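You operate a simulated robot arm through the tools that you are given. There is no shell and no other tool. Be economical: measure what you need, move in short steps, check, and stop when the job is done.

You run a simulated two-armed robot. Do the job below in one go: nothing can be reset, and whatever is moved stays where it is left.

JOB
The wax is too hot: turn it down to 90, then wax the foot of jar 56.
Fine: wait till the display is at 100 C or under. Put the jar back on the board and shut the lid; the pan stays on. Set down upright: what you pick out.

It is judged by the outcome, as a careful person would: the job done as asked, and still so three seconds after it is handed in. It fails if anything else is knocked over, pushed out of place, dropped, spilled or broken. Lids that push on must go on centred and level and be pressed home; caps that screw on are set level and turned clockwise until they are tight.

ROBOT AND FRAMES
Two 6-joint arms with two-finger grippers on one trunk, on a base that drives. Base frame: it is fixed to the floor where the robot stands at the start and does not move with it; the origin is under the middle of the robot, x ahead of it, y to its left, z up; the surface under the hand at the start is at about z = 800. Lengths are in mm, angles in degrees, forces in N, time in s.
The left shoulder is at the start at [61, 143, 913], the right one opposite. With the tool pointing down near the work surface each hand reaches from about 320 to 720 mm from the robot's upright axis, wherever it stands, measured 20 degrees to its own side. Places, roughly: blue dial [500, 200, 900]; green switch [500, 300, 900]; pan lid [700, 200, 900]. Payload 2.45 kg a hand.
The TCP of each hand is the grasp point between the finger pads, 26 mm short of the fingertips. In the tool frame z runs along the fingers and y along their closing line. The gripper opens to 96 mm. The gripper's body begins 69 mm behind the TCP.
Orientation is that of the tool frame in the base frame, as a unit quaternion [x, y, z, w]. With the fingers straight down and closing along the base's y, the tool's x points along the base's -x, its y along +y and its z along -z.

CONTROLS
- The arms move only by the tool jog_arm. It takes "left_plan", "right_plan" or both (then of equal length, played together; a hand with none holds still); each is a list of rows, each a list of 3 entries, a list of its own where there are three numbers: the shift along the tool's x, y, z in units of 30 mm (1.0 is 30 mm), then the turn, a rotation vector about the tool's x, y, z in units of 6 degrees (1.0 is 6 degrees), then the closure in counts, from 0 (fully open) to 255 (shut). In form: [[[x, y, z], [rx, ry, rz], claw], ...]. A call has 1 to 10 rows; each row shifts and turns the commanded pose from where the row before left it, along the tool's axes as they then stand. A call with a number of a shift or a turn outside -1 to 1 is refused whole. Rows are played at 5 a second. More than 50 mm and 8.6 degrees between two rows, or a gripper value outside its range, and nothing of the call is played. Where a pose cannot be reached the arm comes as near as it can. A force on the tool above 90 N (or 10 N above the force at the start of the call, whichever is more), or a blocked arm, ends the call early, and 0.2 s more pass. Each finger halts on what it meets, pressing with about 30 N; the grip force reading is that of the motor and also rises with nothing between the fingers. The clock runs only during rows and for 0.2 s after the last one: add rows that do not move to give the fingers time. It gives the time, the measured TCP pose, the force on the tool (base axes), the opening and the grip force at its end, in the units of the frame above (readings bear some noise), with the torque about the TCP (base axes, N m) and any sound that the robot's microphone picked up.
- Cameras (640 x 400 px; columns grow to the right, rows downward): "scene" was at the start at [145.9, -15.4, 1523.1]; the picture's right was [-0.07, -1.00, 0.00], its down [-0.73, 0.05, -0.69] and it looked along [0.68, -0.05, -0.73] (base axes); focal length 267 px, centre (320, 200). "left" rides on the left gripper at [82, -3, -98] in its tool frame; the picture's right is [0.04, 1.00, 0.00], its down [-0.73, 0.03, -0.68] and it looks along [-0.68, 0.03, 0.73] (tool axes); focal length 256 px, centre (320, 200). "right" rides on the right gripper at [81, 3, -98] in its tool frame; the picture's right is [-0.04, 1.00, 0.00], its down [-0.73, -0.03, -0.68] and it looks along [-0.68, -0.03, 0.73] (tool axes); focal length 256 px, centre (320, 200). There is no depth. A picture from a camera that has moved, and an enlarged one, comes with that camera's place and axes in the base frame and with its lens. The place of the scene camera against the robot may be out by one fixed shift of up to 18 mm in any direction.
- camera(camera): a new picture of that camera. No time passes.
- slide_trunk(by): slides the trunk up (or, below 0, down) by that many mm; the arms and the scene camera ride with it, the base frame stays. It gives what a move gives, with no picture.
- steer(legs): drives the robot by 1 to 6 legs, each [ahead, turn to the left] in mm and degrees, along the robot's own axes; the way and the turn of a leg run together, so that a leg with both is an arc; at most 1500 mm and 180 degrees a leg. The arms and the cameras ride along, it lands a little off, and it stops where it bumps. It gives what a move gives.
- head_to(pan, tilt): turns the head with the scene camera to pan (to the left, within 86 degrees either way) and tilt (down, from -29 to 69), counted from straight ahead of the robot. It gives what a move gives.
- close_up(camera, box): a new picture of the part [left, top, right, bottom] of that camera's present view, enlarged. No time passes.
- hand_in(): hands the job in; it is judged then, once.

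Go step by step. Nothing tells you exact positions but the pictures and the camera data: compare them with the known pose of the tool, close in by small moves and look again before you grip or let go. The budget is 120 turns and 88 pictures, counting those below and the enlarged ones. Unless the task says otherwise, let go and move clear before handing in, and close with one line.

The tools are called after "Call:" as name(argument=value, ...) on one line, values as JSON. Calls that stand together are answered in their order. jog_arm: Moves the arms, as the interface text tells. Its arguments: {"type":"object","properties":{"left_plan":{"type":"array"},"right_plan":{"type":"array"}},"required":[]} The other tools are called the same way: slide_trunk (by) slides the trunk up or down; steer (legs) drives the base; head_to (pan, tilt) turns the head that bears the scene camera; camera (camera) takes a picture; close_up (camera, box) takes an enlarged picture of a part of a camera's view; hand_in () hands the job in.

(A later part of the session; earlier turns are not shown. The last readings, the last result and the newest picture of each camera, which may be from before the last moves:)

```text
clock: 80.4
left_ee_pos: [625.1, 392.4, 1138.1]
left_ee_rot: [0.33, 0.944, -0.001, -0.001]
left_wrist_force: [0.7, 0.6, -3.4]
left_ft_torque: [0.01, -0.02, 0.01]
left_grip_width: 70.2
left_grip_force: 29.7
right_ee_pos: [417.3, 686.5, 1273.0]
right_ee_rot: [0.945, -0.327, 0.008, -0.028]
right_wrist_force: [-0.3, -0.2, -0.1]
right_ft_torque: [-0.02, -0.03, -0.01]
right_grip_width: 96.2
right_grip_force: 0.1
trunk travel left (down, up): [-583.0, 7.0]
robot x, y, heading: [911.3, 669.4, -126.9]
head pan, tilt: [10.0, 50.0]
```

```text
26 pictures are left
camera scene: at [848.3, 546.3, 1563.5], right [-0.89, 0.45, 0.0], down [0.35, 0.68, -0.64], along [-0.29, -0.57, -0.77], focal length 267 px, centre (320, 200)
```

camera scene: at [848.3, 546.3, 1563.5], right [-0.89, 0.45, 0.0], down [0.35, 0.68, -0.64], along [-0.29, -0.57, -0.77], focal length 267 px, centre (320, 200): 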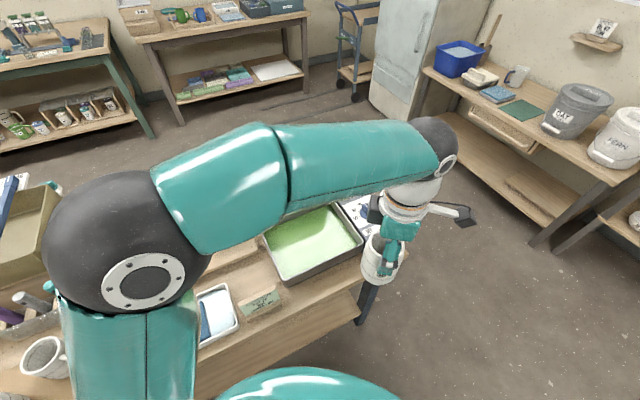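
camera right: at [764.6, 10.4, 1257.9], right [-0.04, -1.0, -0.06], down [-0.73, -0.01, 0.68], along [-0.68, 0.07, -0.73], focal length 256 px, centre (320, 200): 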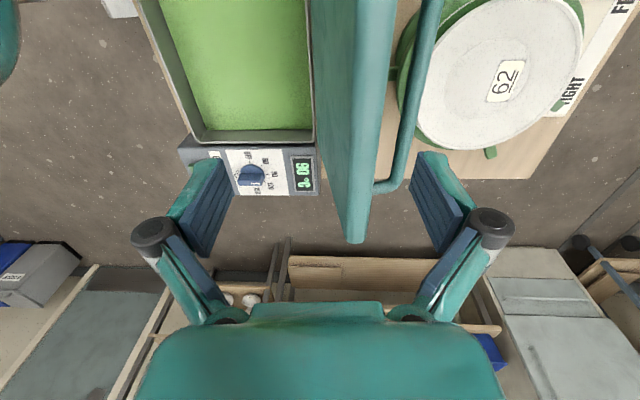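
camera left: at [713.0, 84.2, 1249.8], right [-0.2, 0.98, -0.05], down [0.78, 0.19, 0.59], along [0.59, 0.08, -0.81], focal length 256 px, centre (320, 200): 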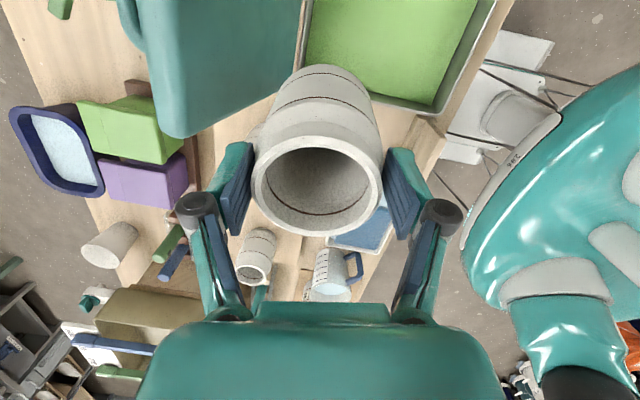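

Now the pan is right in front of the left arm. Moving the jar over the pan's middle, still high.

Call:
jog_arm(left_plan=[[[-0.741, -0.559, 0], [0, 0, 0], 200], [[-0.741, -0.559, 0], [0, 0, 0], 200], [[-0.741, -0.559, 0], [0, 0, 0], 200], [[-0.741, -0.559, 0], [0, 0, 0], 200], [[-0.741, -0.559, 0], [0, 0, 0], 200], [[-0.741, -0.559, 0], [0, 0, 0], 200], [[-0.741, -0.559, 0], [0, 0, 0], 200], [[-0.741, -0.559, 0], [0, 0, 0], 200], [[-0.741, -0.559, 0], [0, 0, 0], 200], [[0, 0, 0], [0, 0, 0], 200]])

Call:
camera(camera="scene")

Call:
camera(camera="left")

```text
clock: 82.6
left_ee_pos: [683.8, 150.0, 1137.2]
left_ee_rot: [0.33, 0.944, -0.001, 0.0]
left_wrist_force: [-0.2, -0.7, -2.9]
left_ft_torque: [-0.01, -0.01, 0.02]
left_grip_width: 70.0
left_grip_force: 29.5
right_ee_pos: [416.4, 688.4, 1272.8]
right_ee_rot: [0.945, -0.327, 0.008, -0.028]
right_wrist_force: [0.6, -0.2, -0.1]
right_ft_torque: [-0.02, -0.02, 0.0]
right_grip_width: 95.9
right_grip_force: 0.2
trunk travel left (down, up): [-583.0, 7.0]
robot x, y, heading: [912.3, 674.0, -126.8]
head pan, tilt: [10.0, 50.0]
```

```text
25 pictures are left
camera scene: at [848.6, 546.7, 1563.6], right [-0.89, 0.45, 0.0], down [0.35, 0.68, -0.64], along [-0.29, -0.57, -0.77], focal length 267 px, centre (320, 200)
```

scene: 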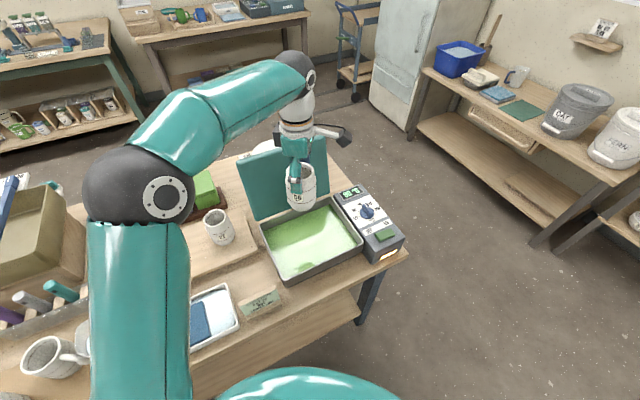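

```text
24 pictures are left
camera left: at [619.5, 199.9, 1236.8], right [0.59, 0.81, 0.0], down [0.59, -0.43, 0.68], along [0.55, -0.4, -0.73], focal length 256 px, centre (320, 200)
```

left: 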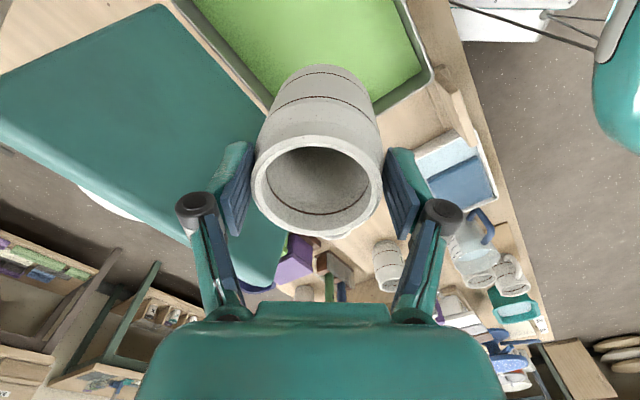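

The rim now sits near the level of the fingers' grasp point, so the jar slid down in the grip while being lifted. Zooming in to check how it is held.

Call:
close_up(camera="scene", box=[240, 130, 380, 230])

```text
4.00 times, centred on (310, 180) of scene
camera zoom: at [848.6, 546.7, 1563.6], right [-0.89, 0.45, 0.0], down [0.35, 0.68, -0.64], along [-0.29, -0.57, -0.77], focal length 1069 px, centre (360, 280)
```

zoom: 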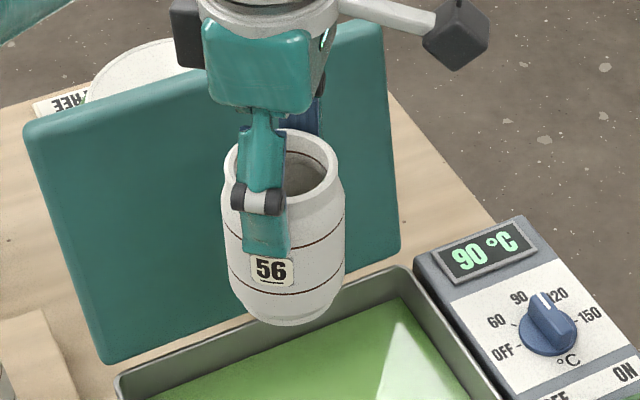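

The jar hangs level, held by its upper body, with its bottom about 115 mm below the grasp point. Lowering to just above the wax and looking.

Call:
jog_arm(left_plan=[[[0, 0, 0.8], [0, 0, 0], 220], [[0, 0, 0.8], [0, 0, 0], 220], [[0, 0, 0.8], [0, 0, 0], 220], [[0, 0, 0.8], [0, 0, 0], 220], [[0, 0, 0.7], [0, 0, 0], 220], [[0, 0, 0], [0, 0, 0], 220]])

Call:
close_up(camera="scene", box=[240, 150, 380, 290])

```text
clock: 84.0
left_ee_pos: [688.3, 149.3, 1020.5]
left_ee_rot: [0.33, 0.944, -0.001, -0.001]
left_wrist_force: [-0.6, 0.5, -3.6]
left_ft_torque: [0.02, 0.01, -0.02]
left_grip_width: 69.9
left_grip_force: 30.1
right_ee_pos: [416.8, 686.2, 1273.1]
right_ee_rot: [0.945, -0.327, 0.007, -0.028]
right_wrist_force: [-0.9, 0.3, -0.2]
right_ft_torque: [-0.02, -0.01, -0.01]
right_grip_width: 96.2
right_grip_force: 0.1
trunk travel left (down, up): [-583.0, 7.0]
robot x, y, heading: [912.6, 675.6, -127.2]
head pan, tilt: [10.0, 50.0]
```

```text
2.86 times, centred on (310, 220) of scene
camera zoom: at [848.6, 546.2, 1563.5], right [-0.89, 0.45, 0.0], down [0.35, 0.68, -0.64], along [-0.29, -0.57, -0.77], focal length 763 px, centre (349, 143)
```

zoom: 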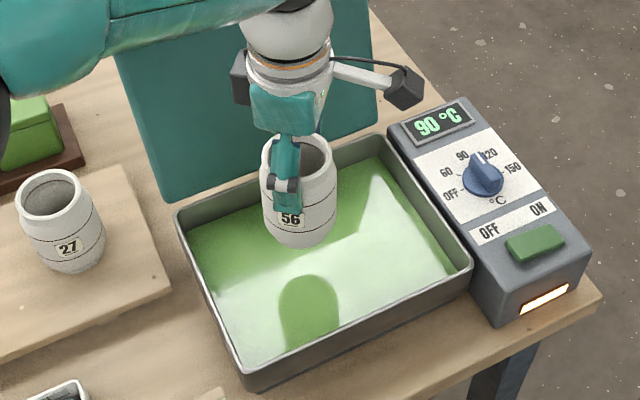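

The jar's reflection in the wax puts its foot about 20 mm above the surface. Lowering 14 mm more and re-measuring.

Call:
jog_arm(left_plan=[[[0, 0, 0.25], [0, 0, 0], 220], [[0, 0, 0.22], [0, 0, 0], 220], [[0, 0, 0], [0, 0, 0], 220]])

Call:
close_up(camera="scene", box=[275, 180, 355, 255])

```text
clock: 84.8
left_ee_pos: [686.7, 150.6, 1006.3]
left_ee_rot: [0.33, 0.944, -0.002, 0.0]
left_wrist_force: [0.6, 1.4, -3.0]
left_ft_torque: [-0.01, -0.01, 0.03]
left_grip_width: 70.0
left_grip_force: 29.8
right_ee_pos: [416.1, 687.0, 1272.0]
right_ee_rot: [0.944, -0.327, 0.008, -0.027]
right_wrist_force: [-0.7, 0.2, 0.9]
right_ft_torque: [0.02, 0.0, -0.02]
right_grip_width: 96.0
right_grip_force: 0.1
trunk travel left (down, up): [-583.0, 7.0]
robot x, y, heading: [912.3, 673.2, -127.0]
head pan, tilt: [10.0, 50.0]
```

```text
5.33 times, centred on (315, 218) of scene
camera zoom: at [848.6, 546.0, 1563.5], right [-0.89, 0.45, 0.0], down [0.35, 0.68, -0.64], along [-0.29, -0.57, -0.77], focal length 1425 px, centre (347, 107)
```

zoom: 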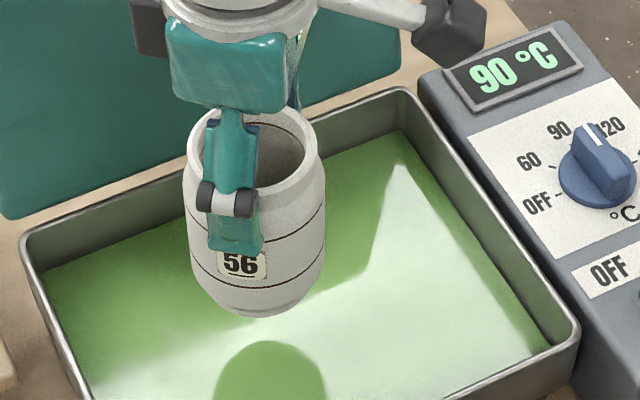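

About 10 mm remain. Lowering 11 mm and looking again.

Call:
jog_arm(left_plan=[[[0, 0, 0.2], [0, 0, 0], 220], [[0, 0, 0.17], [0, 0, 0], 220], [[0, 0, 0], [0, 0, 0], 220]])

Call:
close_up(camera="scene", box=[275, 180, 355, 255])

```text
clock: 85.6
left_ee_pos: [687.2, 148.2, 995.9]
left_ee_rot: [0.33, 0.944, -0.001, -0.001]
left_wrist_force: [0.2, 0.9, -3.3]
left_ft_torque: [-0.01, -0.01, 0.02]
left_grip_width: 70.0
left_grip_force: 29.9
right_ee_pos: [416.6, 687.1, 1272.5]
right_ee_rot: [0.945, -0.327, 0.007, -0.027]
right_wrist_force: [0.2, -0.4, -1.1]
right_ft_torque: [-0.01, 0.01, 0.0]
right_grip_width: 96.1
right_grip_force: 0.0
trunk travel left (down, up): [-583.0, 7.0]
robot x, y, heading: [916.1, 672.3, -127.0]
head pan, tilt: [10.0, 50.0]
```

```text
5.33 times, centred on (315, 218) of scene
camera zoom: at [848.6, 546.0, 1563.5], right [-0.89, 0.45, 0.0], down [0.35, 0.68, -0.64], along [-0.29, -0.57, -0.77], focal length 1425 px, centre (347, 107)
```

zoom: 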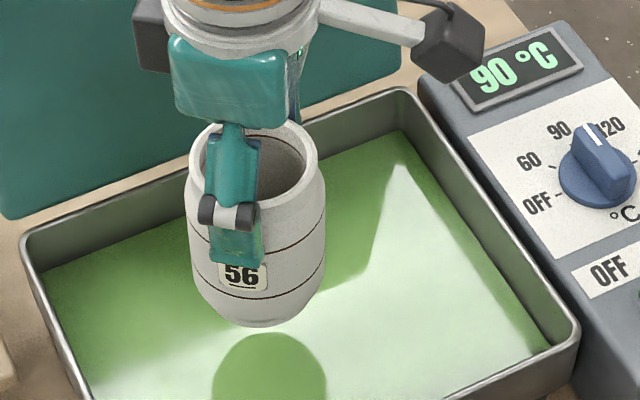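

Nearly touching. Lowering 7 mm more.

Call:
jog_arm(left_plan=[[[0, 0, 0.12], [0, 0, 0], 220], [[0, 0, 0.12], [0, 0, 0], 220], [[0, 0, 0], [0, 0, 0], 220]])

Call:
close_up(camera="scene", box=[275, 180, 355, 255])

```text
clock: 86.4
left_ee_pos: [686.5, 149.3, 989.1]
left_ee_rot: [0.33, 0.944, -0.001, 0.0]
left_wrist_force: [-0.5, 0.1, -2.6]
left_ft_torque: [0.0, 0.0, -0.02]
left_grip_width: 69.9
left_grip_force: 30.1
right_ee_pos: [417.3, 686.4, 1273.5]
right_ee_rot: [0.944, -0.327, 0.007, -0.029]
right_wrist_force: [-0.5, 1.6, 0.0]
right_ft_torque: [0.0, 0.0, 0.02]
right_grip_width: 95.8
right_grip_force: 0.1
trunk travel left (down, up): [-583.0, 7.0]
robot x, y, heading: [913.5, 677.1, -127.1]
head pan, tilt: [10.0, 50.0]
```

```text
5.33 times, centred on (315, 218) of scene
camera zoom: at [848.6, 546.0, 1563.5], right [-0.89, 0.45, 0.0], down [0.35, 0.68, -0.64], along [-0.29, -0.57, -0.77], focal length 1425 px, centre (347, 107)
```

zoom: 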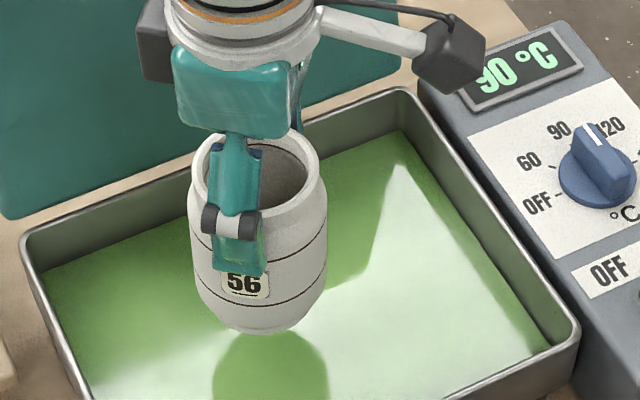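

The foot just meets its reflection. Dipping another 7 mm, a short hold, then checking.

Call:
jog_arm(left_plan=[[[0, 0, 0.12], [0, 0, 0], 220], [[0, 0, 0.12], [0, 0, 0], 220], [[0, 0, 0], [0, 0, 0], 220], [[0, 0, 0], [0, 0, 0], 220]])

Call:
close_up(camera="scene", box=[275, 180, 355, 255])

```text
clock: 87.4
left_ee_pos: [686.0, 148.9, 983.2]
left_ee_rot: [0.329, 0.944, 0.0, 0.0]
left_wrist_force: [-0.3, 0.2, -3.4]
left_ft_torque: [0.0, 0.0, -0.02]
left_grip_width: 69.9
left_grip_force: 29.5
right_ee_pos: [416.9, 688.5, 1274.1]
right_ee_rot: [0.945, -0.327, 0.007, -0.027]
right_wrist_force: [0.3, 0.5, -0.6]
right_ft_torque: [0.02, 0.04, 0.02]
right_grip_width: 96.0
right_grip_force: 0.1
trunk travel left (down, up): [-583.0, 7.0]
robot x, y, heading: [911.1, 674.3, -127.0]
head pan, tilt: [10.0, 50.0]
```

```text
5.33 times, centred on (315, 218) of scene
camera zoom: at [848.5, 545.9, 1563.5], right [-0.89, 0.45, 0.0], down [0.35, 0.68, -0.64], along [-0.29, -0.57, -0.77], focal length 1425 px, centre (347, 107)
```

zoom: 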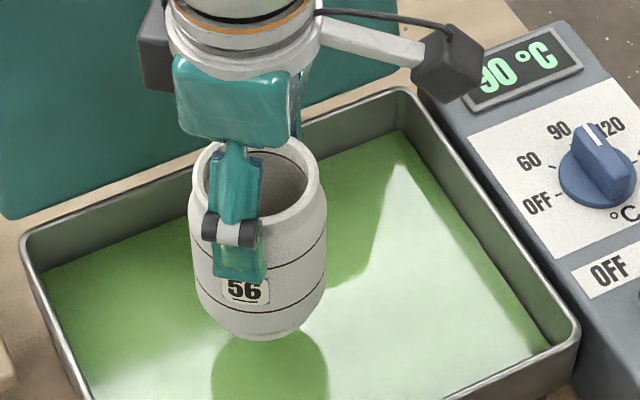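

The bottom edge is still fully visible, so that patch was no true reflection: the foot is not in yet. Judging from the inner walls, the wax is further down; lowering 10 mm more.

Call:
jog_arm(left_plan=[[[0, 0, 0.17], [0, 0, 0], 220], [[0, 0, 0.17], [0, 0, 0], 220], [[0, 0, 0], [0, 0, 0], 220]])

Call:
close_up(camera="scene", box=[285, 190, 345, 246])

```text
clock: 88.2
left_ee_pos: [685.5, 149.7, 972.0]
left_ee_rot: [0.33, 0.944, -0.001, 0.0]
left_wrist_force: [0.1, -0.8, -2.7]
left_ft_torque: [0.0, 0.0, 0.01]
left_grip_width: 70.1
left_grip_force: 29.7
right_ee_pos: [416.8, 687.1, 1272.7]
right_ee_rot: [0.945, -0.327, 0.008, -0.027]
right_wrist_force: [-0.8, 0.3, 0.3]
right_ft_torque: [-0.01, 0.0, -0.05]
right_grip_width: 96.0
right_grip_force: 0.1
trunk travel left (down, up): [-583.0, 7.0]
robot x, y, heading: [916.0, 673.0, -127.0]
head pan, tilt: [10.0, 50.0]
```

```text
7.14 times, centred on (315, 218) of scene
camera zoom: at [848.6, 546.0, 1563.5], right [-0.89, 0.45, 0.0], down [0.35, 0.68, -0.64], along [-0.29, -0.57, -0.77], focal length 1908 px, centre (356, 71)
```

zoom: 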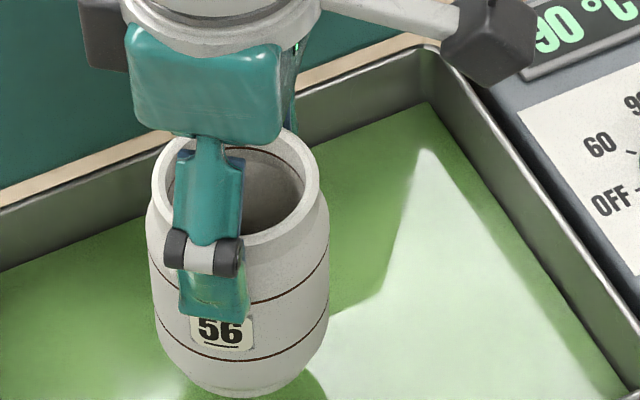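

Call:
jog_arm(left_plan=[[[0, 0, 0.16], [0, 0, 0], 220], [[0, 0, 0.16], [0, 0, 0], 220], [[0, 0, 0], [0, 0, 0], 220]])

Call:
close_up(camera="scene", box=[285, 200, 345, 256])

```text
clock: 89.0
left_ee_pos: [687.0, 149.6, 963.7]
left_ee_rot: [0.33, 0.944, -0.001, 0.0]
left_wrist_force: [-0.3, -0.3, -3.3]
left_ft_torque: [0.01, -0.01, -0.04]
left_grip_width: 70.0
left_grip_force: 29.9
right_ee_pos: [417.3, 687.0, 1273.2]
right_ee_rot: [0.945, -0.326, 0.007, -0.027]
right_wrist_force: [-0.3, 0.6, 0.0]
right_ft_torque: [-0.02, -0.01, 0.04]
right_grip_width: 96.1
right_grip_force: 0.1
trunk travel left (down, up): [-583.0, 7.0]
robot x, y, heading: [914.9, 673.6, -127.1]
head pan, tilt: [10.0, 50.0]
```

```text
7.14 times, centred on (315, 228) of scene
camera zoom: at [848.6, 546.0, 1563.5], right [-0.89, 0.45, 0.0], down [0.35, 0.68, -0.64], along [-0.29, -0.57, -0.77], focal length 1908 px, centre (356, 0)
```

zoom: 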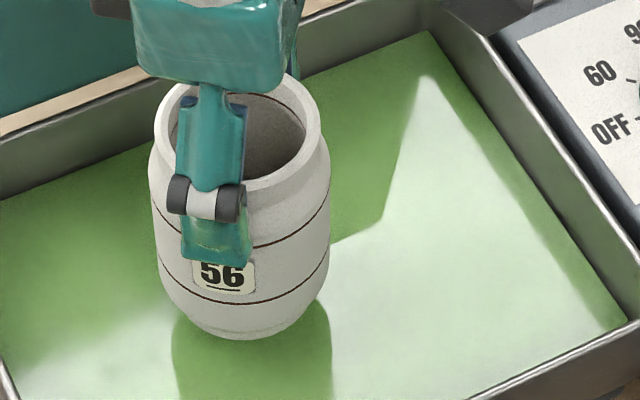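

Call:
jog_arm(left_plan=[[[0, 0, 0.15], [0, 0, 0], 220], [[0, 0, 0.12], [0, 0, 0], 220], [[0, 0, 0], [0, 0, 0], 220]])

Call:
close_up(camera="scene", box=[285, 200, 345, 256])

```text
clock: 89.8
left_ee_pos: [686.4, 149.5, 954.6]
left_ee_rot: [0.329, 0.944, 0.0, -0.001]
left_wrist_force: [0.3, 0.1, -3.4]
left_ft_torque: [0.03, 0.01, -0.02]
left_grip_width: 70.3
left_grip_force: 29.5
right_ee_pos: [416.2, 686.8, 1273.3]
right_ee_rot: [0.945, -0.327, 0.007, -0.028]
right_wrist_force: [-0.1, 0.7, 0.3]
right_ft_torque: [0.0, 0.02, -0.08]
right_grip_width: 96.2
right_grip_force: 0.1
trunk travel left (down, up): [-583.0, 7.0]
robot x, y, heading: [912.8, 674.3, -127.0]
head pan, tilt: [10.0, 50.0]
```

```text
7.14 times, centred on (315, 228) of scene
camera zoom: at [848.6, 546.0, 1563.5], right [-0.89, 0.45, 0.0], down [0.35, 0.68, -0.64], along [-0.29, -0.57, -0.77], focal length 1908 px, centre (356, 0)
```

zoom: 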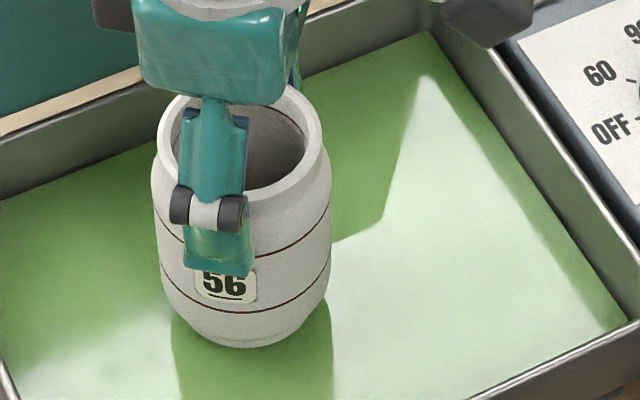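

Call:
jog_arm(left_plan=[[[0, 0, 0.12], [0, 0, 0], 220], [[0, 0, 0.12], [0, 0, 0], 220], [[0, 0, 0], [0, 0, 0], 220]])

Call:
close_up(camera="scene", box=[285, 200, 345, 256])

```text
clock: 90.6
left_ee_pos: [686.1, 151.8, 946.2]
left_ee_rot: [0.33, 0.944, -0.001, 0.0]
left_wrist_force: [0.2, 0.9, -3.4]
left_ft_torque: [-0.02, -0.02, 0.0]
left_grip_width: 69.9
left_grip_force: 29.5
right_ee_pos: [416.6, 686.9, 1273.5]
right_ee_rot: [0.945, -0.327, 0.008, -0.027]
right_wrist_force: [-0.1, -0.3, -0.5]
right_ft_torque: [0.01, -0.01, -0.01]
right_grip_width: 96.2
right_grip_force: 0.1
trunk travel left (down, up): [-583.0, 7.0]
robot x, y, heading: [918.3, 672.5, -126.9]
head pan, tilt: [10.0, 50.0]
```

```text
7.14 times, centred on (315, 228) of scene
camera zoom: at [848.6, 546.0, 1563.5], right [-0.89, 0.45, 0.0], down [0.35, 0.68, -0.64], along [-0.29, -0.57, -0.77], focal length 1908 px, centre (356, 0)
```

zoom: 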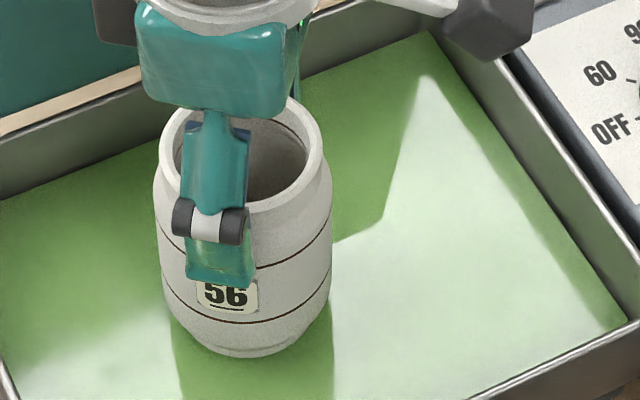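

The line-to-bottom distance has begun to shrink: the foot has just entered the wax. Dipping about 5 mm more and holding briefly.

Call:
jog_arm(left_plan=[[[0, 0, 0.09], [0, 0, 0], 220], [[0, 0, 0.09], [0, 0, 0], 220], [[0, 0, 0], [0, 0, 0], 220], [[0, 0, 0], [0, 0, 0], 220], [[0, 0, 0], [0, 0, 0], 220]])

Call:
close_up(camera="scene", box=[285, 200, 345, 256])

```text
clock: 91.8
left_ee_pos: [685.0, 149.3, 941.4]
left_ee_rot: [0.33, 0.944, -0.001, 0.0]
left_wrist_force: [-0.1, -0.6, -3.4]
left_ft_torque: [0.04, 0.04, 0.03]
left_grip_width: 69.8
left_grip_force: 30.0
right_ee_pos: [416.5, 687.7, 1272.8]
right_ee_rot: [0.945, -0.327, 0.008, -0.027]
right_wrist_force: [-0.4, 0.4, -1.2]
right_ft_torque: [0.01, 0.0, -0.05]
right_grip_width: 95.9
right_grip_force: 0.0
trunk travel left (down, up): [-583.0, 7.0]
robot x, y, heading: [915.0, 673.0, -127.1]
head pan, tilt: [10.0, 50.0]
```

```text
7.14 times, centred on (315, 228) of scene
camera zoom: at [848.6, 546.0, 1563.5], right [-0.89, 0.45, 0.0], down [0.35, 0.68, -0.64], along [-0.29, -0.57, -0.77], focal length 1908 px, centre (356, 0)
```

zoom: 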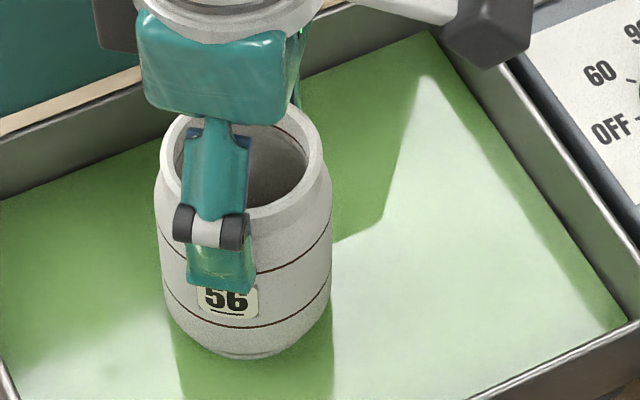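

Call:
jog_arm(left_plan=[[[0, 0, 0.08], [0, 0, 0], 220], [[0, 0, 0.08], [0, 0, 0], 220], [[0, 0, 0], [0, 0, 0], 220], [[0, 0, 0], [0, 0, 0], 220], [[0, 0, 0], [0, 0, 0], 220], [[0, 0, 0], [0, 0, 0], 220]])

Call:
close_up(camera="scene", box=[285, 200, 345, 256])

```text
clock: 93.2
left_ee_pos: [686.8, 149.0, 936.7]
left_ee_rot: [0.33, 0.944, -0.002, -0.001]
left_wrist_force: [0.8, 0.2, 8.9]
left_ft_torque: [-0.27, 0.13, 0.02]
left_grip_width: 69.8
left_grip_force: 29.7
right_ee_pos: [416.6, 688.9, 1274.3]
right_ee_rot: [0.945, -0.327, 0.007, -0.027]
right_wrist_force: [0.0, 0.3, 1.0]
right_ft_torque: [0.01, -0.01, 0.01]
right_grip_width: 95.8
right_grip_force: 0.1
trunk travel left (down, up): [-583.0, 7.0]
robot x, y, heading: [912.9, 673.0, -127.1]
head pan, tilt: [10.0, 50.0]
```

```text
7.14 times, centred on (315, 228) of scene
camera zoom: at [849.3, 547.2, 1563.7], right [-0.89, 0.45, 0.0], down [0.35, 0.68, -0.64], along [-0.29, -0.57, -0.77], focal length 1908 px, centre (356, 0)
```

zoom: 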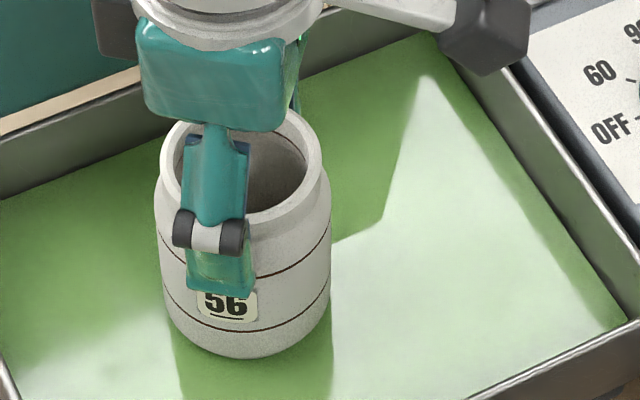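

The jar touched the pan floor, so the foot stands in the full depth of the shallow wax. Lifting out and inspecting.

Call:
jog_arm(left_plan=[[[0, 0, 0], [0, 0, 0], 220], [[0, 0, -0.2], [0, 0, 0], 220], [[0, 0, -0.5], [0, 0, 0], 220], [[0, 0, -0.8], [0, 0, 0], 220], [[0, 0, -0.8], [0, 0, 0], 220], [[0, 0, -0.8], [0, 0, 0], 220], [[0, 0, -0.8], [0, 0, 0], 220], [[0, 0, -0.8], [0, 0, 0], 220], [[0, 0, 0], [0, 0, 0], 220]])

Call:
close_up(camera="scene", box=[265, 160, 345, 236])

```text
clock: 95.2
left_ee_pos: [685.6, 149.0, 1078.1]
left_ee_rot: [0.33, 0.944, 0.0, -0.001]
left_wrist_force: [-0.5, 0.4, -3.1]
left_ft_torque: [-0.02, 0.0, 0.0]
left_grip_width: 69.8
left_grip_force: 30.2
right_ee_pos: [417.1, 685.5, 1272.7]
right_ee_rot: [0.945, -0.327, 0.008, -0.027]
right_wrist_force: [0.5, 0.4, -0.6]
right_ft_torque: [0.01, 0.02, -0.01]
right_grip_width: 96.0
right_grip_force: 0.1
trunk travel left (down, up): [-583.0, 7.0]
robot x, y, heading: [916.8, 673.0, -126.9]
head pan, tilt: [10.0, 50.0]
```

```text
5.26 times, centred on (305, 198) of scene
camera zoom: at [848.4, 545.7, 1563.4], right [-0.89, 0.45, 0.0], down [0.35, 0.68, -0.64], along [-0.29, -0.57, -0.77], focal length 1406 px, centre (399, 210)
```

zoom: 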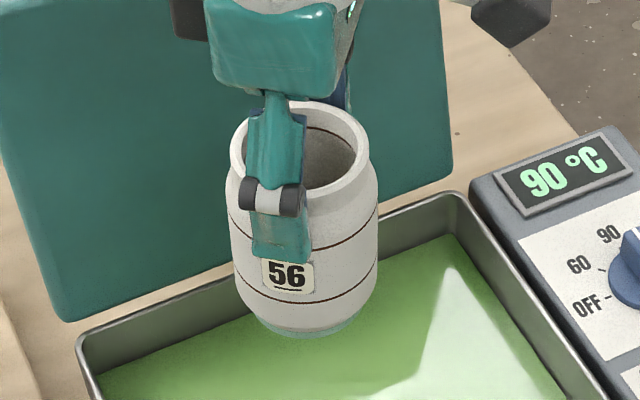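

The foot carries a clean wax band and the body is clear. Retracting the hand and turning the robot back to face the board.

Call:
jog_arm(left_plan=[[[0, 0, -0.8], [0, 0, 0], 220], [[0.74, 0.56, -0.8], [0, 0, 0], 220], [[0.74, 0.56, -0.4], [0, 0, 0], 220], [[0.74, 0.56, 0], [0, 0, 0], 220], [[0.74, 0.56, 0], [0, 0, 0], 220], [[0.74, 0.56, 0], [0, 0, 0], 220], [[0.74, 0.56, 0], [0, 0, 0], 220], [[0.74, 0.56, 0], [0, 0, 0], 220], [[0.74, 0.56, 0], [0, 0, 0], 220], [[0, 0, 0], [0, 0, 0], 220]])

Call:
steer(legs=[[0, 19]])

Call:
steer(legs=[[0, 19]])

```text
clock: 97.4
left_ee_pos: [632.3, 366.5, 1136.6]
left_ee_rot: [0.33, 0.944, 0.0, -0.001]
left_wrist_force: [0.0, -0.7, -2.3]
left_ft_torque: [0.0, 0.04, 0.02]
left_grip_width: 70.0
left_grip_force: 30.1
right_ee_pos: [416.3, 685.9, 1272.0]
right_ee_rot: [0.945, -0.326, 0.008, -0.027]
right_wrist_force: [0.4, -0.7, -0.3]
right_ft_torque: [0.0, -0.02, -0.05]
right_grip_width: 95.8
right_grip_force: 0.1
trunk travel left (down, up): [-583.0, 7.0]
robot x, y, heading: [915.4, 671.3, -126.9]
head pan, tilt: [10.0, 50.0]
```

```text
clock: 99.0
left_ee_pos: [746.9, 286.9, 1136.9]
left_ee_rot: [0.168, 0.986, -0.001, -0.002]
left_wrist_force: [0.7, -0.4, -3.3]
left_ft_torque: [0.0, 0.01, 0.0]
left_grip_width: 70.1
left_grip_force: 30.1
right_ee_pos: [438.4, 519.8, 1272.4]
right_ee_rot: [0.986, -0.166, 0.003, -0.028]
right_wrist_force: [0.1, 0.0, 0.4]
right_ft_torque: [0.01, -0.03, 0.01]
right_grip_width: 96.0
right_grip_force: 0.0
trunk travel left (down, up): [-583.0, 7.0]
robot x, y, heading: [901.7, 674.9, -107.7]
head pan, tilt: [10.0, 50.0]
```

```text
clock: 100.6
left_ee_pos: [883.3, 257.8, 1138.2]
left_ee_rot: [0.001, 1.0, -0.001, -0.001]
left_wrist_force: [0.0, -0.1, -3.2]
left_ft_torque: [0.03, -0.01, 0.02]
left_grip_width: 69.7
left_grip_force: 29.8
right_ee_pos: [516.7, 373.5, 1273.8]
right_ee_rot: [1.0, 0.004, -0.001, -0.028]
right_wrist_force: [0.5, 0.5, -0.4]
right_ft_torque: [0.01, -0.02, -0.02]
right_grip_width: 95.9
right_grip_force: 0.0
trunk travel left (down, up): [-583.0, 7.0]
robot x, y, heading: [890.9, 674.5, -88.2]
head pan, tilt: [10.0, 50.0]
```

Driving forward 50 mm again, then carrying the jar back over its old place (1025, 13).

Call:
steer(legs=[[50, 0]])

Call:
jog_arm(left_plan=[[[-0.6, 0, 0], [0, 0, 0], 220], [[-0.8, -0.4, 0], [0, 0, 0], 220], [[-0.8, -0.6, 0], [0, 0, 0], 220], [[-0.8, -0.8, 0], [0, 0, 0], 220], [[-0.8, -0.8, 0], [0, 0, 0], 220], [[-0.8, -0.8, 0], [0, 0, 0], 220], [[0, -0.8, 0], [0, 0, 0], 220], [[0, -0.8, 0], [0, 0, 0], 220], [[0, -0.8, 0], [0, 0, 0], 220], [[0, 0, 0], [0, 0, 0], 220]])

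```text
clock: 101.5
left_ee_pos: [884.2, 203.8, 1137.6]
left_ee_rot: [0.0, 1.0, 0.0, 0.0]
left_wrist_force: [0.4, -1.4, -3.5]
left_ft_torque: [0.06, 0.02, -0.02]
left_grip_width: 69.9
left_grip_force: 29.8
right_ee_pos: [517.2, 320.9, 1272.2]
right_ee_rot: [1.0, 0.004, -0.001, -0.03]
right_wrist_force: [-0.3, -1.0, -0.1]
right_ft_torque: [0.11, 0.03, 0.0]
right_grip_width: 95.7
right_grip_force: 0.2
trunk travel left (down, up): [-583.0, 7.0]
robot x, y, heading: [895.0, 621.9, -88.5]
head pan, tilt: [10.0, 50.0]
```

```text
clock: 103.7
left_ee_pos: [1023.1, 31.9, 1139.9]
left_ee_rot: [0.0, 1.0, -0.001, 0.0]
left_wrist_force: [0.3, 0.4, -2.6]
left_ft_torque: [0.0, 0.0, 0.01]
left_grip_width: 69.9
left_grip_force: 30.1
right_ee_pos: [518.1, 322.8, 1275.0]
right_ee_rot: [1.0, 0.003, -0.003, -0.028]
right_wrist_force: [-0.2, 0.7, 0.0]
right_ft_torque: [0.0, 0.0, 0.01]
right_grip_width: 96.1
right_grip_force: 0.0
trunk travel left (down, up): [-583.0, 7.0]
robot x, y, heading: [891.0, 622.9, -88.6]
head pan, tilt: [10.0, 50.0]
```

Lining up to y=13 and lowering to about 40 mm above the board, then a look.

Call:
jog_arm(left_plan=[[[0, -0.63, 0], [0, 0, 0], 220], [[0, 0, 0.9], [0, 0, 0], 220], [[0, 0, 0.9], [0, 0, 0], 220], [[0, 0, 0.9], [0, 0, 0], 220], [[0, 0, 0.9], [0, 0, 0], 220], [[0, 0, 0.9], [0, 0, 0], 220], [[0, 0, 0.6], [0, 0, 0], 220], [[0, 0, 0], [0, 0, 0], 220]])

Call:
close_up(camera="scene", box=[240, 140, 440, 280])

```text
clock: 105.5
left_ee_pos: [1022.1, 12.9, 986.5]
left_ee_rot: [0.0, 1.0, -0.001, 0.0]
left_wrist_force: [-0.7, 0.0, -2.7]
left_ft_torque: [-0.03, 0.04, -0.01]
left_grip_width: 69.9
left_grip_force: 29.8
right_ee_pos: [517.6, 323.0, 1274.0]
right_ee_rot: [1.0, 0.004, -0.001, -0.029]
right_wrist_force: [-0.4, 0.6, 1.3]
right_ft_torque: [-0.02, 0.0, 0.0]
right_grip_width: 96.0
right_grip_force: 0.0
trunk travel left (down, up): [-583.0, 7.0]
robot x, y, heading: [892.2, 624.9, -88.5]
head pan, tilt: [10.0, 50.0]
```

```text
2.86 times, centred on (340, 210) of scene
camera zoom: at [916.3, 475.7, 1563.5], right [-0.98, -0.2, 0.0], down [-0.15, 0.75, -0.64], along [0.13, -0.63, -0.77], focal length 763 px, centre (263, 171)
```

zoom: 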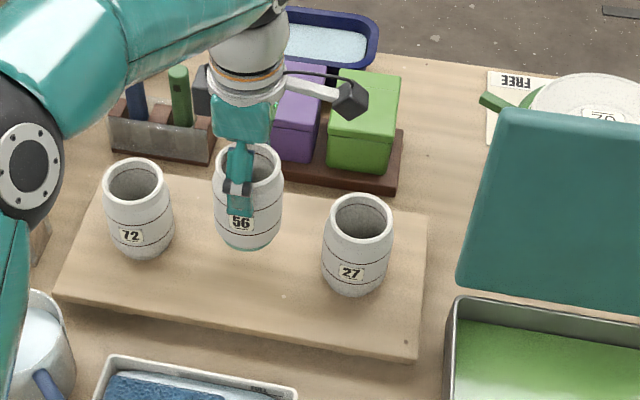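

Over its old place. Lowering further, then in small steps until contact.

Call:
jog_arm(left_plan=[[[0, 0, 0.5], [0, 0, 0], 220], [[0, 0, 0.5], [0, 0, 0], 220], [[0, 0, 0.25], [0, 0, 0], 220], [[0, 0, 0.1], [0, 0, 0], 220], [[0, 0, 0], [0, 0, 0], 220]])

Call:
jog_arm(left_plan=[[[0, 0, 0.1], [0, 0, 0], 220], [[0, 0, 0.1], [0, 0, 0], 220], [[0, 0, 0], [0, 0, 0], 220]])

```text
clock: 106.7
left_ee_pos: [1023.3, 12.3, 945.2]
left_ee_rot: [0.0, 1.0, -0.001, -0.001]
left_wrist_force: [-0.7, 0.5, -3.2]
left_ft_torque: [-0.03, 0.01, 0.0]
left_grip_width: 69.9
left_grip_force: 29.7
right_ee_pos: [516.5, 322.3, 1273.7]
right_ee_rot: [1.0, 0.003, -0.001, -0.028]
right_wrist_force: [0.4, -0.3, 0.2]
right_ft_torque: [0.01, 0.02, -0.01]
right_grip_width: 96.2
right_grip_force: 0.1
trunk travel left (down, up): [-583.0, 7.0]
robot x, y, heading: [891.3, 626.0, -88.3]
head pan, tilt: [10.0, 50.0]
```

```text
clock: 107.5
left_ee_pos: [1022.0, 11.0, 939.5]
left_ee_rot: [0.001, 1.0, 0.0, -0.001]
left_wrist_force: [0.2, -0.1, -2.1]
left_ft_torque: [-0.04, -0.03, 0.01]
left_grip_width: 69.8
left_grip_force: 30.1
right_ee_pos: [516.6, 323.0, 1275.7]
right_ee_rot: [1.0, 0.004, -0.002, -0.029]
right_wrist_force: [-0.4, 1.2, 0.2]
right_ft_torque: [-0.03, 0.01, -0.04]
right_grip_width: 96.1
right_grip_force: 0.0
trunk travel left (down, up): [-583.0, 7.0]
robot x, y, heading: [893.6, 623.4, -88.4]
head pan, tilt: [10.0, 50.0]
```

Call:
jog_arm(left_plan=[[[0, 0, 0.1], [0, 0, 0], 220], [[0, 0, 0.08], [0, 0, 0], 220], [[0, 0, 0], [0, 0, 0], 220]])

Call:
close_up(camera="scene", box=[265, 160, 385, 250])

```text
clock: 108.3
left_ee_pos: [1022.5, 12.7, 938.4]
left_ee_rot: [-0.002, 1.0, -0.005, 0.0]
left_wrist_force: [1.3, 3.1, 26.9]
left_ft_torque: [-0.46, 0.0, 0.0]
left_grip_width: 70.1
left_grip_force: 30.5
right_ee_pos: [517.1, 327.0, 1275.6]
right_ee_rot: [1.0, 0.004, -0.001, -0.027]
right_wrist_force: [0.2, 0.3, 0.5]
right_ft_torque: [-0.01, 0.02, 0.0]
right_grip_width: 95.6
right_grip_force: 0.1
trunk travel left (down, up): [-583.0, 7.0]
robot x, y, heading: [895.9, 623.7, -88.3]
head pan, tilt: [10.0, 50.0]
```

```text
4.44 times, centred on (325, 205) of scene
camera zoom: at [915.7, 480.0, 1564.3], right [-0.98, -0.2, 0.0], down [-0.15, 0.75, -0.64], along [0.13, -0.63, -0.76], focal length 1187 px, centre (298, 178)
```

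zoom: 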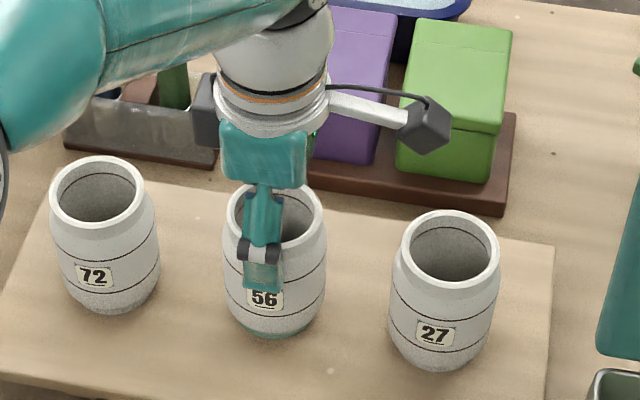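

Contact with the board (27 N). Easing up 3 mm to relieve the load, then releasing and rising straight up.

Call:
jog_arm(left_plan=[[[0, 0, -0.1], [0, 0, 0], 220], [[0, 0, 0], [0, 0, 0], 220], [[0, 0, 0], [0, 0, 0], 60], [[0, 0, 0], [0, 0, 0], 30], [[0, 0, 0], [0, 0, 0], 0], [[0, 0, 0], [0, 0, 0], 0]])

Call:
jog_arm(left_plan=[[[0, 0, -0.3], [0, 0, 0], 0], [[0, 0, -0.6], [0, 0, 0], 0], [[0, 0, -0.9], [0, 0, 0], 0], [[0, 0, -0.9], [0, 0, 0], 0], [[0, 0, -0.9], [0, 0, 0], 0], [[0, 0, -0.9], [0, 0, 0], 0], [[0, 0, -0.9], [0, 0, 0], 0], [[0, 0, -0.9], [0, 0, 0], 0]])

Call:
close_up(camera="scene", box=[240, 140, 440, 280])

```text
clock: 109.7
left_ee_pos: [1022.4, 12.8, 937.7]
left_ee_rot: [0.0, 1.0, -0.001, 0.0]
left_wrist_force: [0.1, 0.2, -0.4]
left_ft_torque: [-0.01, -0.05, 0.0]
left_grip_width: 96.2
left_grip_force: 0.0
right_ee_pos: [518.2, 322.3, 1274.3]
right_ee_rot: [1.0, 0.003, -0.002, -0.028]
right_wrist_force: [-0.2, -0.3, 0.4]
right_ft_torque: [-0.01, -0.02, 0.03]
right_grip_width: 96.0
right_grip_force: 0.1
trunk travel left (down, up): [-583.0, 7.0]
robot x, y, heading: [893.0, 621.7, -88.2]
head pan, tilt: [10.0, 50.0]
```

```text
clock: 111.5
left_ee_pos: [1022.1, 15.9, 1126.7]
left_ee_rot: [0.0, 1.0, 0.0, 0.001]
left_wrist_force: [0.1, -0.2, -0.5]
left_ft_torque: [0.02, 0.01, 0.01]
left_grip_width: 96.3
left_grip_force: 0.1
right_ee_pos: [518.1, 323.0, 1274.4]
right_ee_rot: [1.0, 0.003, -0.001, -0.028]
right_wrist_force: [0.3, 0.9, 0.4]
right_ft_torque: [0.0, -0.03, 0.04]
right_grip_width: 96.0
right_grip_force: 0.1
trunk travel left (down, up): [-583.0, 7.0]
robot x, y, heading: [891.0, 619.6, -88.1]
head pan, tilt: [10.0, 50.0]
```

```text
2.86 times, centred on (340, 210) of scene
camera zoom: at [915.9, 476.2, 1563.5], right [-0.98, -0.2, 0.0], down [-0.15, 0.75, -0.64], along [0.13, -0.63, -0.77], focal length 763 px, centre (263, 171)
```

zoom: 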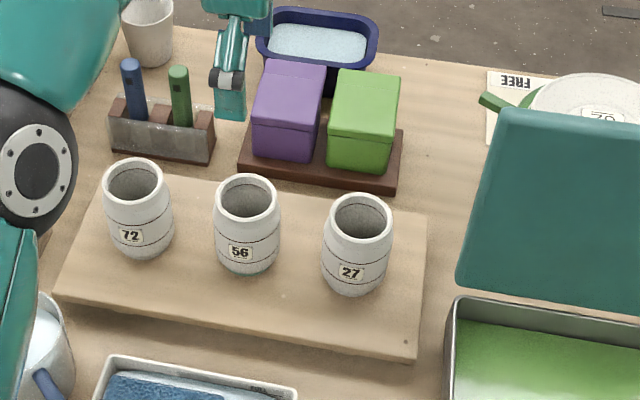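

Jar 56 stands upright on the board with its waxed foot. Next the lid: I'll retract the left hand, then turn left 25 degrees, which brings the right shoulder closer to the lid handle.

Call:
jog_arm(left_plan=[[[0, 0.5, -0.8], [0, 0, 0], 0], [[0, 0.9, -0.8], [0, 0, 0], 0], [[0, 0.95, -0.3], [0, 0, 0], 0], [[0, 0.95, 0], [0, 0, 0], 0], [[0, 0.95, 0], [0, 0, 0], 0], [[0, 0.95, 0], [0, 0, 0], 0], [[0, 0.95, 0], [0, 0, 0], 0]])

Call:
steer(legs=[[0, 25]])

```text
clock: 113.1
left_ee_pos: [1023.3, 197.8, 1184.4]
left_ee_rot: [0.0, 1.0, -0.001, 0.0]
left_wrist_force: [-0.5, -0.4, 0.6]
left_ft_torque: [-0.03, 0.08, 0.01]
left_grip_width: 96.1
left_grip_force: 0.1
right_ee_pos: [517.2, 324.1, 1275.3]
right_ee_rot: [1.0, 0.003, -0.002, -0.028]
right_wrist_force: [0.0, 0.1, 0.4]
right_ft_torque: [-0.01, 0.04, 0.03]
right_grip_width: 95.9
right_grip_force: 0.1
trunk travel left (down, up): [-583.0, 7.0]
robot x, y, heading: [893.6, 621.0, -88.6]
head pan, tilt: [10.0, 50.0]
```

```text
clock: 114.9
left_ee_pos: [1179.1, 308.3, 1183.7]
left_ee_rot: [-0.215, 0.977, -0.001, 0.0]
left_wrist_force: [-0.4, 0.9, 0.7]
left_ft_torque: [0.0, -0.03, 0.01]
left_grip_width: 96.0
left_grip_force: 0.0
right_ee_pos: [666.1, 211.4, 1274.1]
right_ee_rot: [0.976, 0.218, -0.007, -0.027]
right_wrist_force: [-1.0, 0.0, 0.1]
right_ft_torque: [0.01, -0.02, -0.01]
right_grip_width: 96.1
right_grip_force: 0.1
trunk travel left (down, up): [-583.0, 7.0]
robot x, y, heading: [885.0, 639.1, -67.5]
head pan, tilt: [10.0, 50.0]
```

Call:
steer(legs=[[32, 6]])

Call:
jog_arm(right_plan=[[[0, 0, 0], [0, 0, 1], 0], [[0, 0, 0], [0, 0, 1], 0], [[0, 0, 0], [0, 0, 1], 0], [[0, 0, 0], [0, 0, 1], 0], [[0, 0, 0], [0, 0, 0.4], 0]])

```text
clock: 115.9
left_ee_pos: [1212.7, 343.0, 1186.1]
left_ee_rot: [-0.268, 0.963, -0.002, 0.0]
left_wrist_force: [0.2, 0.0, 0.5]
left_ft_torque: [0.02, -0.05, 0.01]
left_grip_width: 95.9
left_grip_force: 0.1
right_ee_pos: [713.1, 190.5, 1273.8]
right_ee_rot: [0.962, 0.271, -0.009, -0.025]
right_wrist_force: [0.1, 0.3, 0.0]
right_ft_torque: [-0.03, -0.03, -0.03]
right_grip_width: 96.2
right_grip_force: 0.0
trunk travel left (down, up): [-583.0, 7.0]
robot x, y, heading: [887.9, 642.6, -66.7]
head pan, tilt: [10.0, 50.0]
```

```text
clock: 117.1
left_ee_pos: [1213.0, 340.4, 1184.7]
left_ee_rot: [-0.268, 0.964, -0.001, 0.0]
left_wrist_force: [-0.6, 0.6, -0.1]
left_ft_torque: [0.02, 0.02, 0.02]
left_grip_width: 95.9
left_grip_force: 0.2
right_ee_pos: [713.3, 187.1, 1274.6]
right_ee_rot: [0.999, 0.043, -0.015, -0.025]
right_wrist_force: [-0.1, 0.1, 0.3]
right_ft_torque: [0.01, -0.06, 0.01]
right_grip_width: 96.0
right_grip_force: 0.1
trunk travel left (down, up): [-583.0, 7.0]
robot x, y, heading: [889.8, 640.0, -66.9]
head pan, tilt: [10.0, 50.0]
```

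The reported heading and the hand's pose disagree a little, so I'll check with a picture before approaching the lid.

Call:
camera(camera="right")

```text
7 pictures are left
camera right: at [799.4, 185.8, 1368.9], right [0.04, -1.0, -0.05], down [-0.71, -0.07, 0.7], along [-0.7, 0.0, -0.71], focal length 256 px, centre (320, 200)
```

right: 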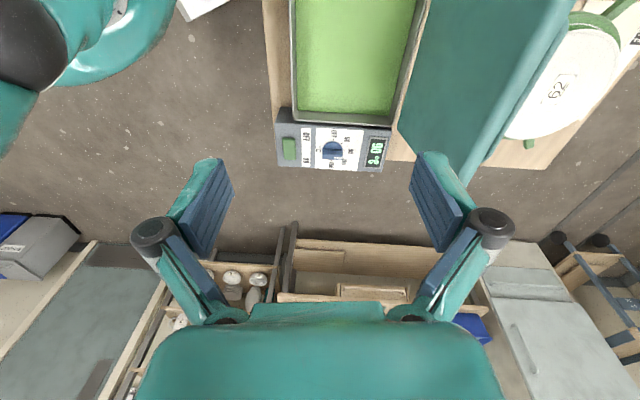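

The pose readings check out against the dial (483, 167). The lid's edge is near y≈−10 to −20, z≈1080, with the bar behind at about y −34, z 1055. Approaching above it with the fingers partly open.

Call:
jog_arm(right_plan=[[[0, 0, 0], [0, 0, 0.8], 100], [[-0.05, 0.85, 0.82], [0, 0, 0], 150], [[-0.05, 0.85, 0.82], [0, 0, 0], 160], [[-0.05, 0.85, 0.82], [0, 0, 0], 165], [[-0.05, 0.85, 0.82], [0, 0, 0], 165], [[0, 0.85, 0.82], [0, 0, 0], 165], [[0, 0.76, 0], [0, 0, 0], 165], [[0, 0.76, 0], [0, 0, 0], 165], [[0, 0.76, 0], [0, 0, 0], 165], [[0, 0.76, 0], [0, 0, 0], 165]])

Call:
camera(camera="right")

```text
clock: 119.3
left_ee_pos: [1212.9, 338.4, 1184.4]
left_ee_rot: [-0.268, 0.964, -0.001, 0.001]
left_wrist_force: [0.0, -0.2, 0.1]
left_ft_torque: [0.02, 0.02, 0.02]
left_grip_width: 95.7
left_grip_force: 0.0
right_ee_pos: [706.7, -26.6, 1140.0]
right_ee_rot: [1.0, 0.001, -0.017, -0.024]
right_wrist_force: [-0.2, 0.3, -0.3]
right_ft_torque: [0.02, -0.03, -0.01]
right_grip_width: 34.1
right_grip_force: 0.0
trunk travel left (down, up): [-583.0, 7.0]
robot x, y, heading: [888.2, 640.0, -66.6]
head pan, tilt: [10.0, 50.0]
```

```text
6 pictures are left
camera right: at [791.3, -35.0, 1234.7], right [-0.04, -1.0, -0.05], down [-0.71, -0.01, 0.7], along [-0.7, 0.06, -0.71], focal length 256 px, centre (320, 200)
```

right: 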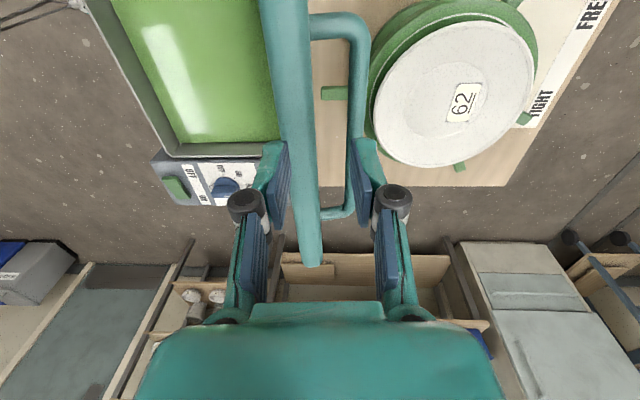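

I see the lid's edge between the fingers and the bar under the far finger: the bar is at about y −47 and there is a 20 mm gap in front of it. Shifting 22 mm further over, with the fingers at 28 mm.

Call:
jog_arm(right_plan=[[[0, 0.37, 0.1], [0, 0, 0], 178], [[0, 0.37, 0.3], [0, 0, 0], 178], [[0, 0, 0], [0, 0, 0], 178]])

Call:
close_up(camera="right", box=[220, 60, 420, 260])

```text
clock: 120.1
left_ee_pos: [1213.1, 339.6, 1184.8]
left_ee_rot: [-0.267, 0.964, 0.0, 0.001]
left_wrist_force: [-0.2, 0.0, 0.0]
left_ft_torque: [-0.01, -0.02, 0.02]
left_grip_width: 96.1
left_grip_force: 0.0
right_ee_pos: [705.5, -46.5, 1130.1]
right_ee_rot: [1.0, 0.001, -0.017, -0.023]
right_wrist_force: [0.6, 0.2, -0.4]
right_ft_torque: [0.03, -0.01, 0.01]
right_grip_width: 29.2
right_grip_force: 0.0
trunk travel left (down, up): [-583.0, 7.0]
robot x, y, heading: [889.5, 641.9, -66.9]
head pan, tilt: [10.0, 50.0]
```

```text
2.00 times, centred on (320, 160) of right
camera zoom: at [790.6, -54.8, 1224.4], right [-0.04, -1.0, -0.05], down [-0.71, 0.0, 0.7], along [-0.7, 0.06, -0.71], focal length 512 px, centre (320, 280)
```

zoom: 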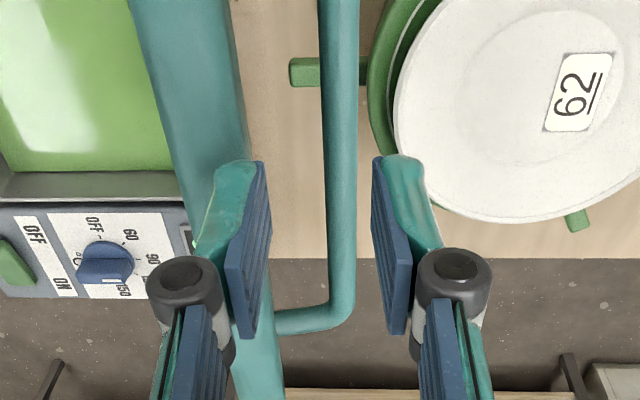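

The bar is centred between the fingers within 4 mm. Lowering around it and closing.

Call:
jog_arm(right_plan=[[[0, 0.12, 0.5], [0, 0, 0], 178], [[0, 0.05, 0.5], [0, 0, 0], 178], [[0, 0.05, 0.5], [0, 0, 0], 178], [[0, 0.03, 0.45], [0, 0, 0], 178], [[0, 0, 0], [0, 0, 0], 178]])

Call:
jog_arm(right_plan=[[[0, 0, 0], [0, 0, 0], 200], [[0, 0, 0], [0, 0, 0], 240], [[0, 0, 0], [0, 0, 0], 240]])

```text
clock: 121.3
left_ee_pos: [1213.3, 339.7, 1184.5]
left_ee_rot: [-0.267, 0.964, 0.0, 0.0]
left_wrist_force: [0.9, -0.3, -0.1]
left_ft_torque: [0.0, 0.0, 0.0]
left_grip_width: 96.0
left_grip_force: 0.1
right_ee_pos: [702.1, -51.8, 1069.4]
right_ee_rot: [1.0, 0.0, -0.017, -0.022]
right_wrist_force: [-3.1, -6.9, 23.0]
right_ft_torque: [1.08, -0.09, 0.11]
right_grip_width: 44.7
right_grip_force: 1.3
trunk travel left (down, up): [-583.0, 7.0]
robot x, y, heading: [885.5, 641.2, -67.1]
head pan, tilt: [10.0, 50.0]
```

```text
clock: 122.1
left_ee_pos: [1211.8, 342.1, 1184.4]
left_ee_rot: [-0.267, 0.964, -0.002, 0.0]
left_wrist_force: [0.3, 0.1, -0.4]
left_ft_torque: [0.01, -0.05, 0.0]
left_grip_width: 96.2
left_grip_force: 0.1
right_ee_pos: [701.8, -48.1, 1072.4]
right_ee_rot: [1.0, 0.002, -0.017, -0.022]
right_wrist_force: [-3.3, -0.8, 23.2]
right_ft_torque: [0.79, -0.07, 0.12]
right_grip_width: 33.5
right_grip_force: 10.4
trunk travel left (down, up): [-583.0, 7.0]
robot x, y, heading: [885.4, 642.6, -66.8]
head pan, tilt: [10.0, 50.0]
```

Something spread the fingers; looking before doing more.

Call:
close_up(camera="right", box=[200, 40, 440, 280])

```text
1.67 times, centred on (320, 160) of right
camera zoom: at [786.9, -56.2, 1166.1], right [-0.04, -1.0, -0.04], down [-0.71, 0.0, 0.7], along [-0.7, 0.06, -0.71], focal length 427 px, centre (320, 267)
```

zoom: 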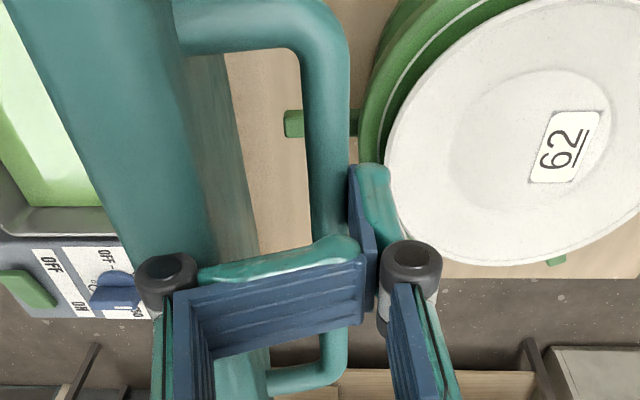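

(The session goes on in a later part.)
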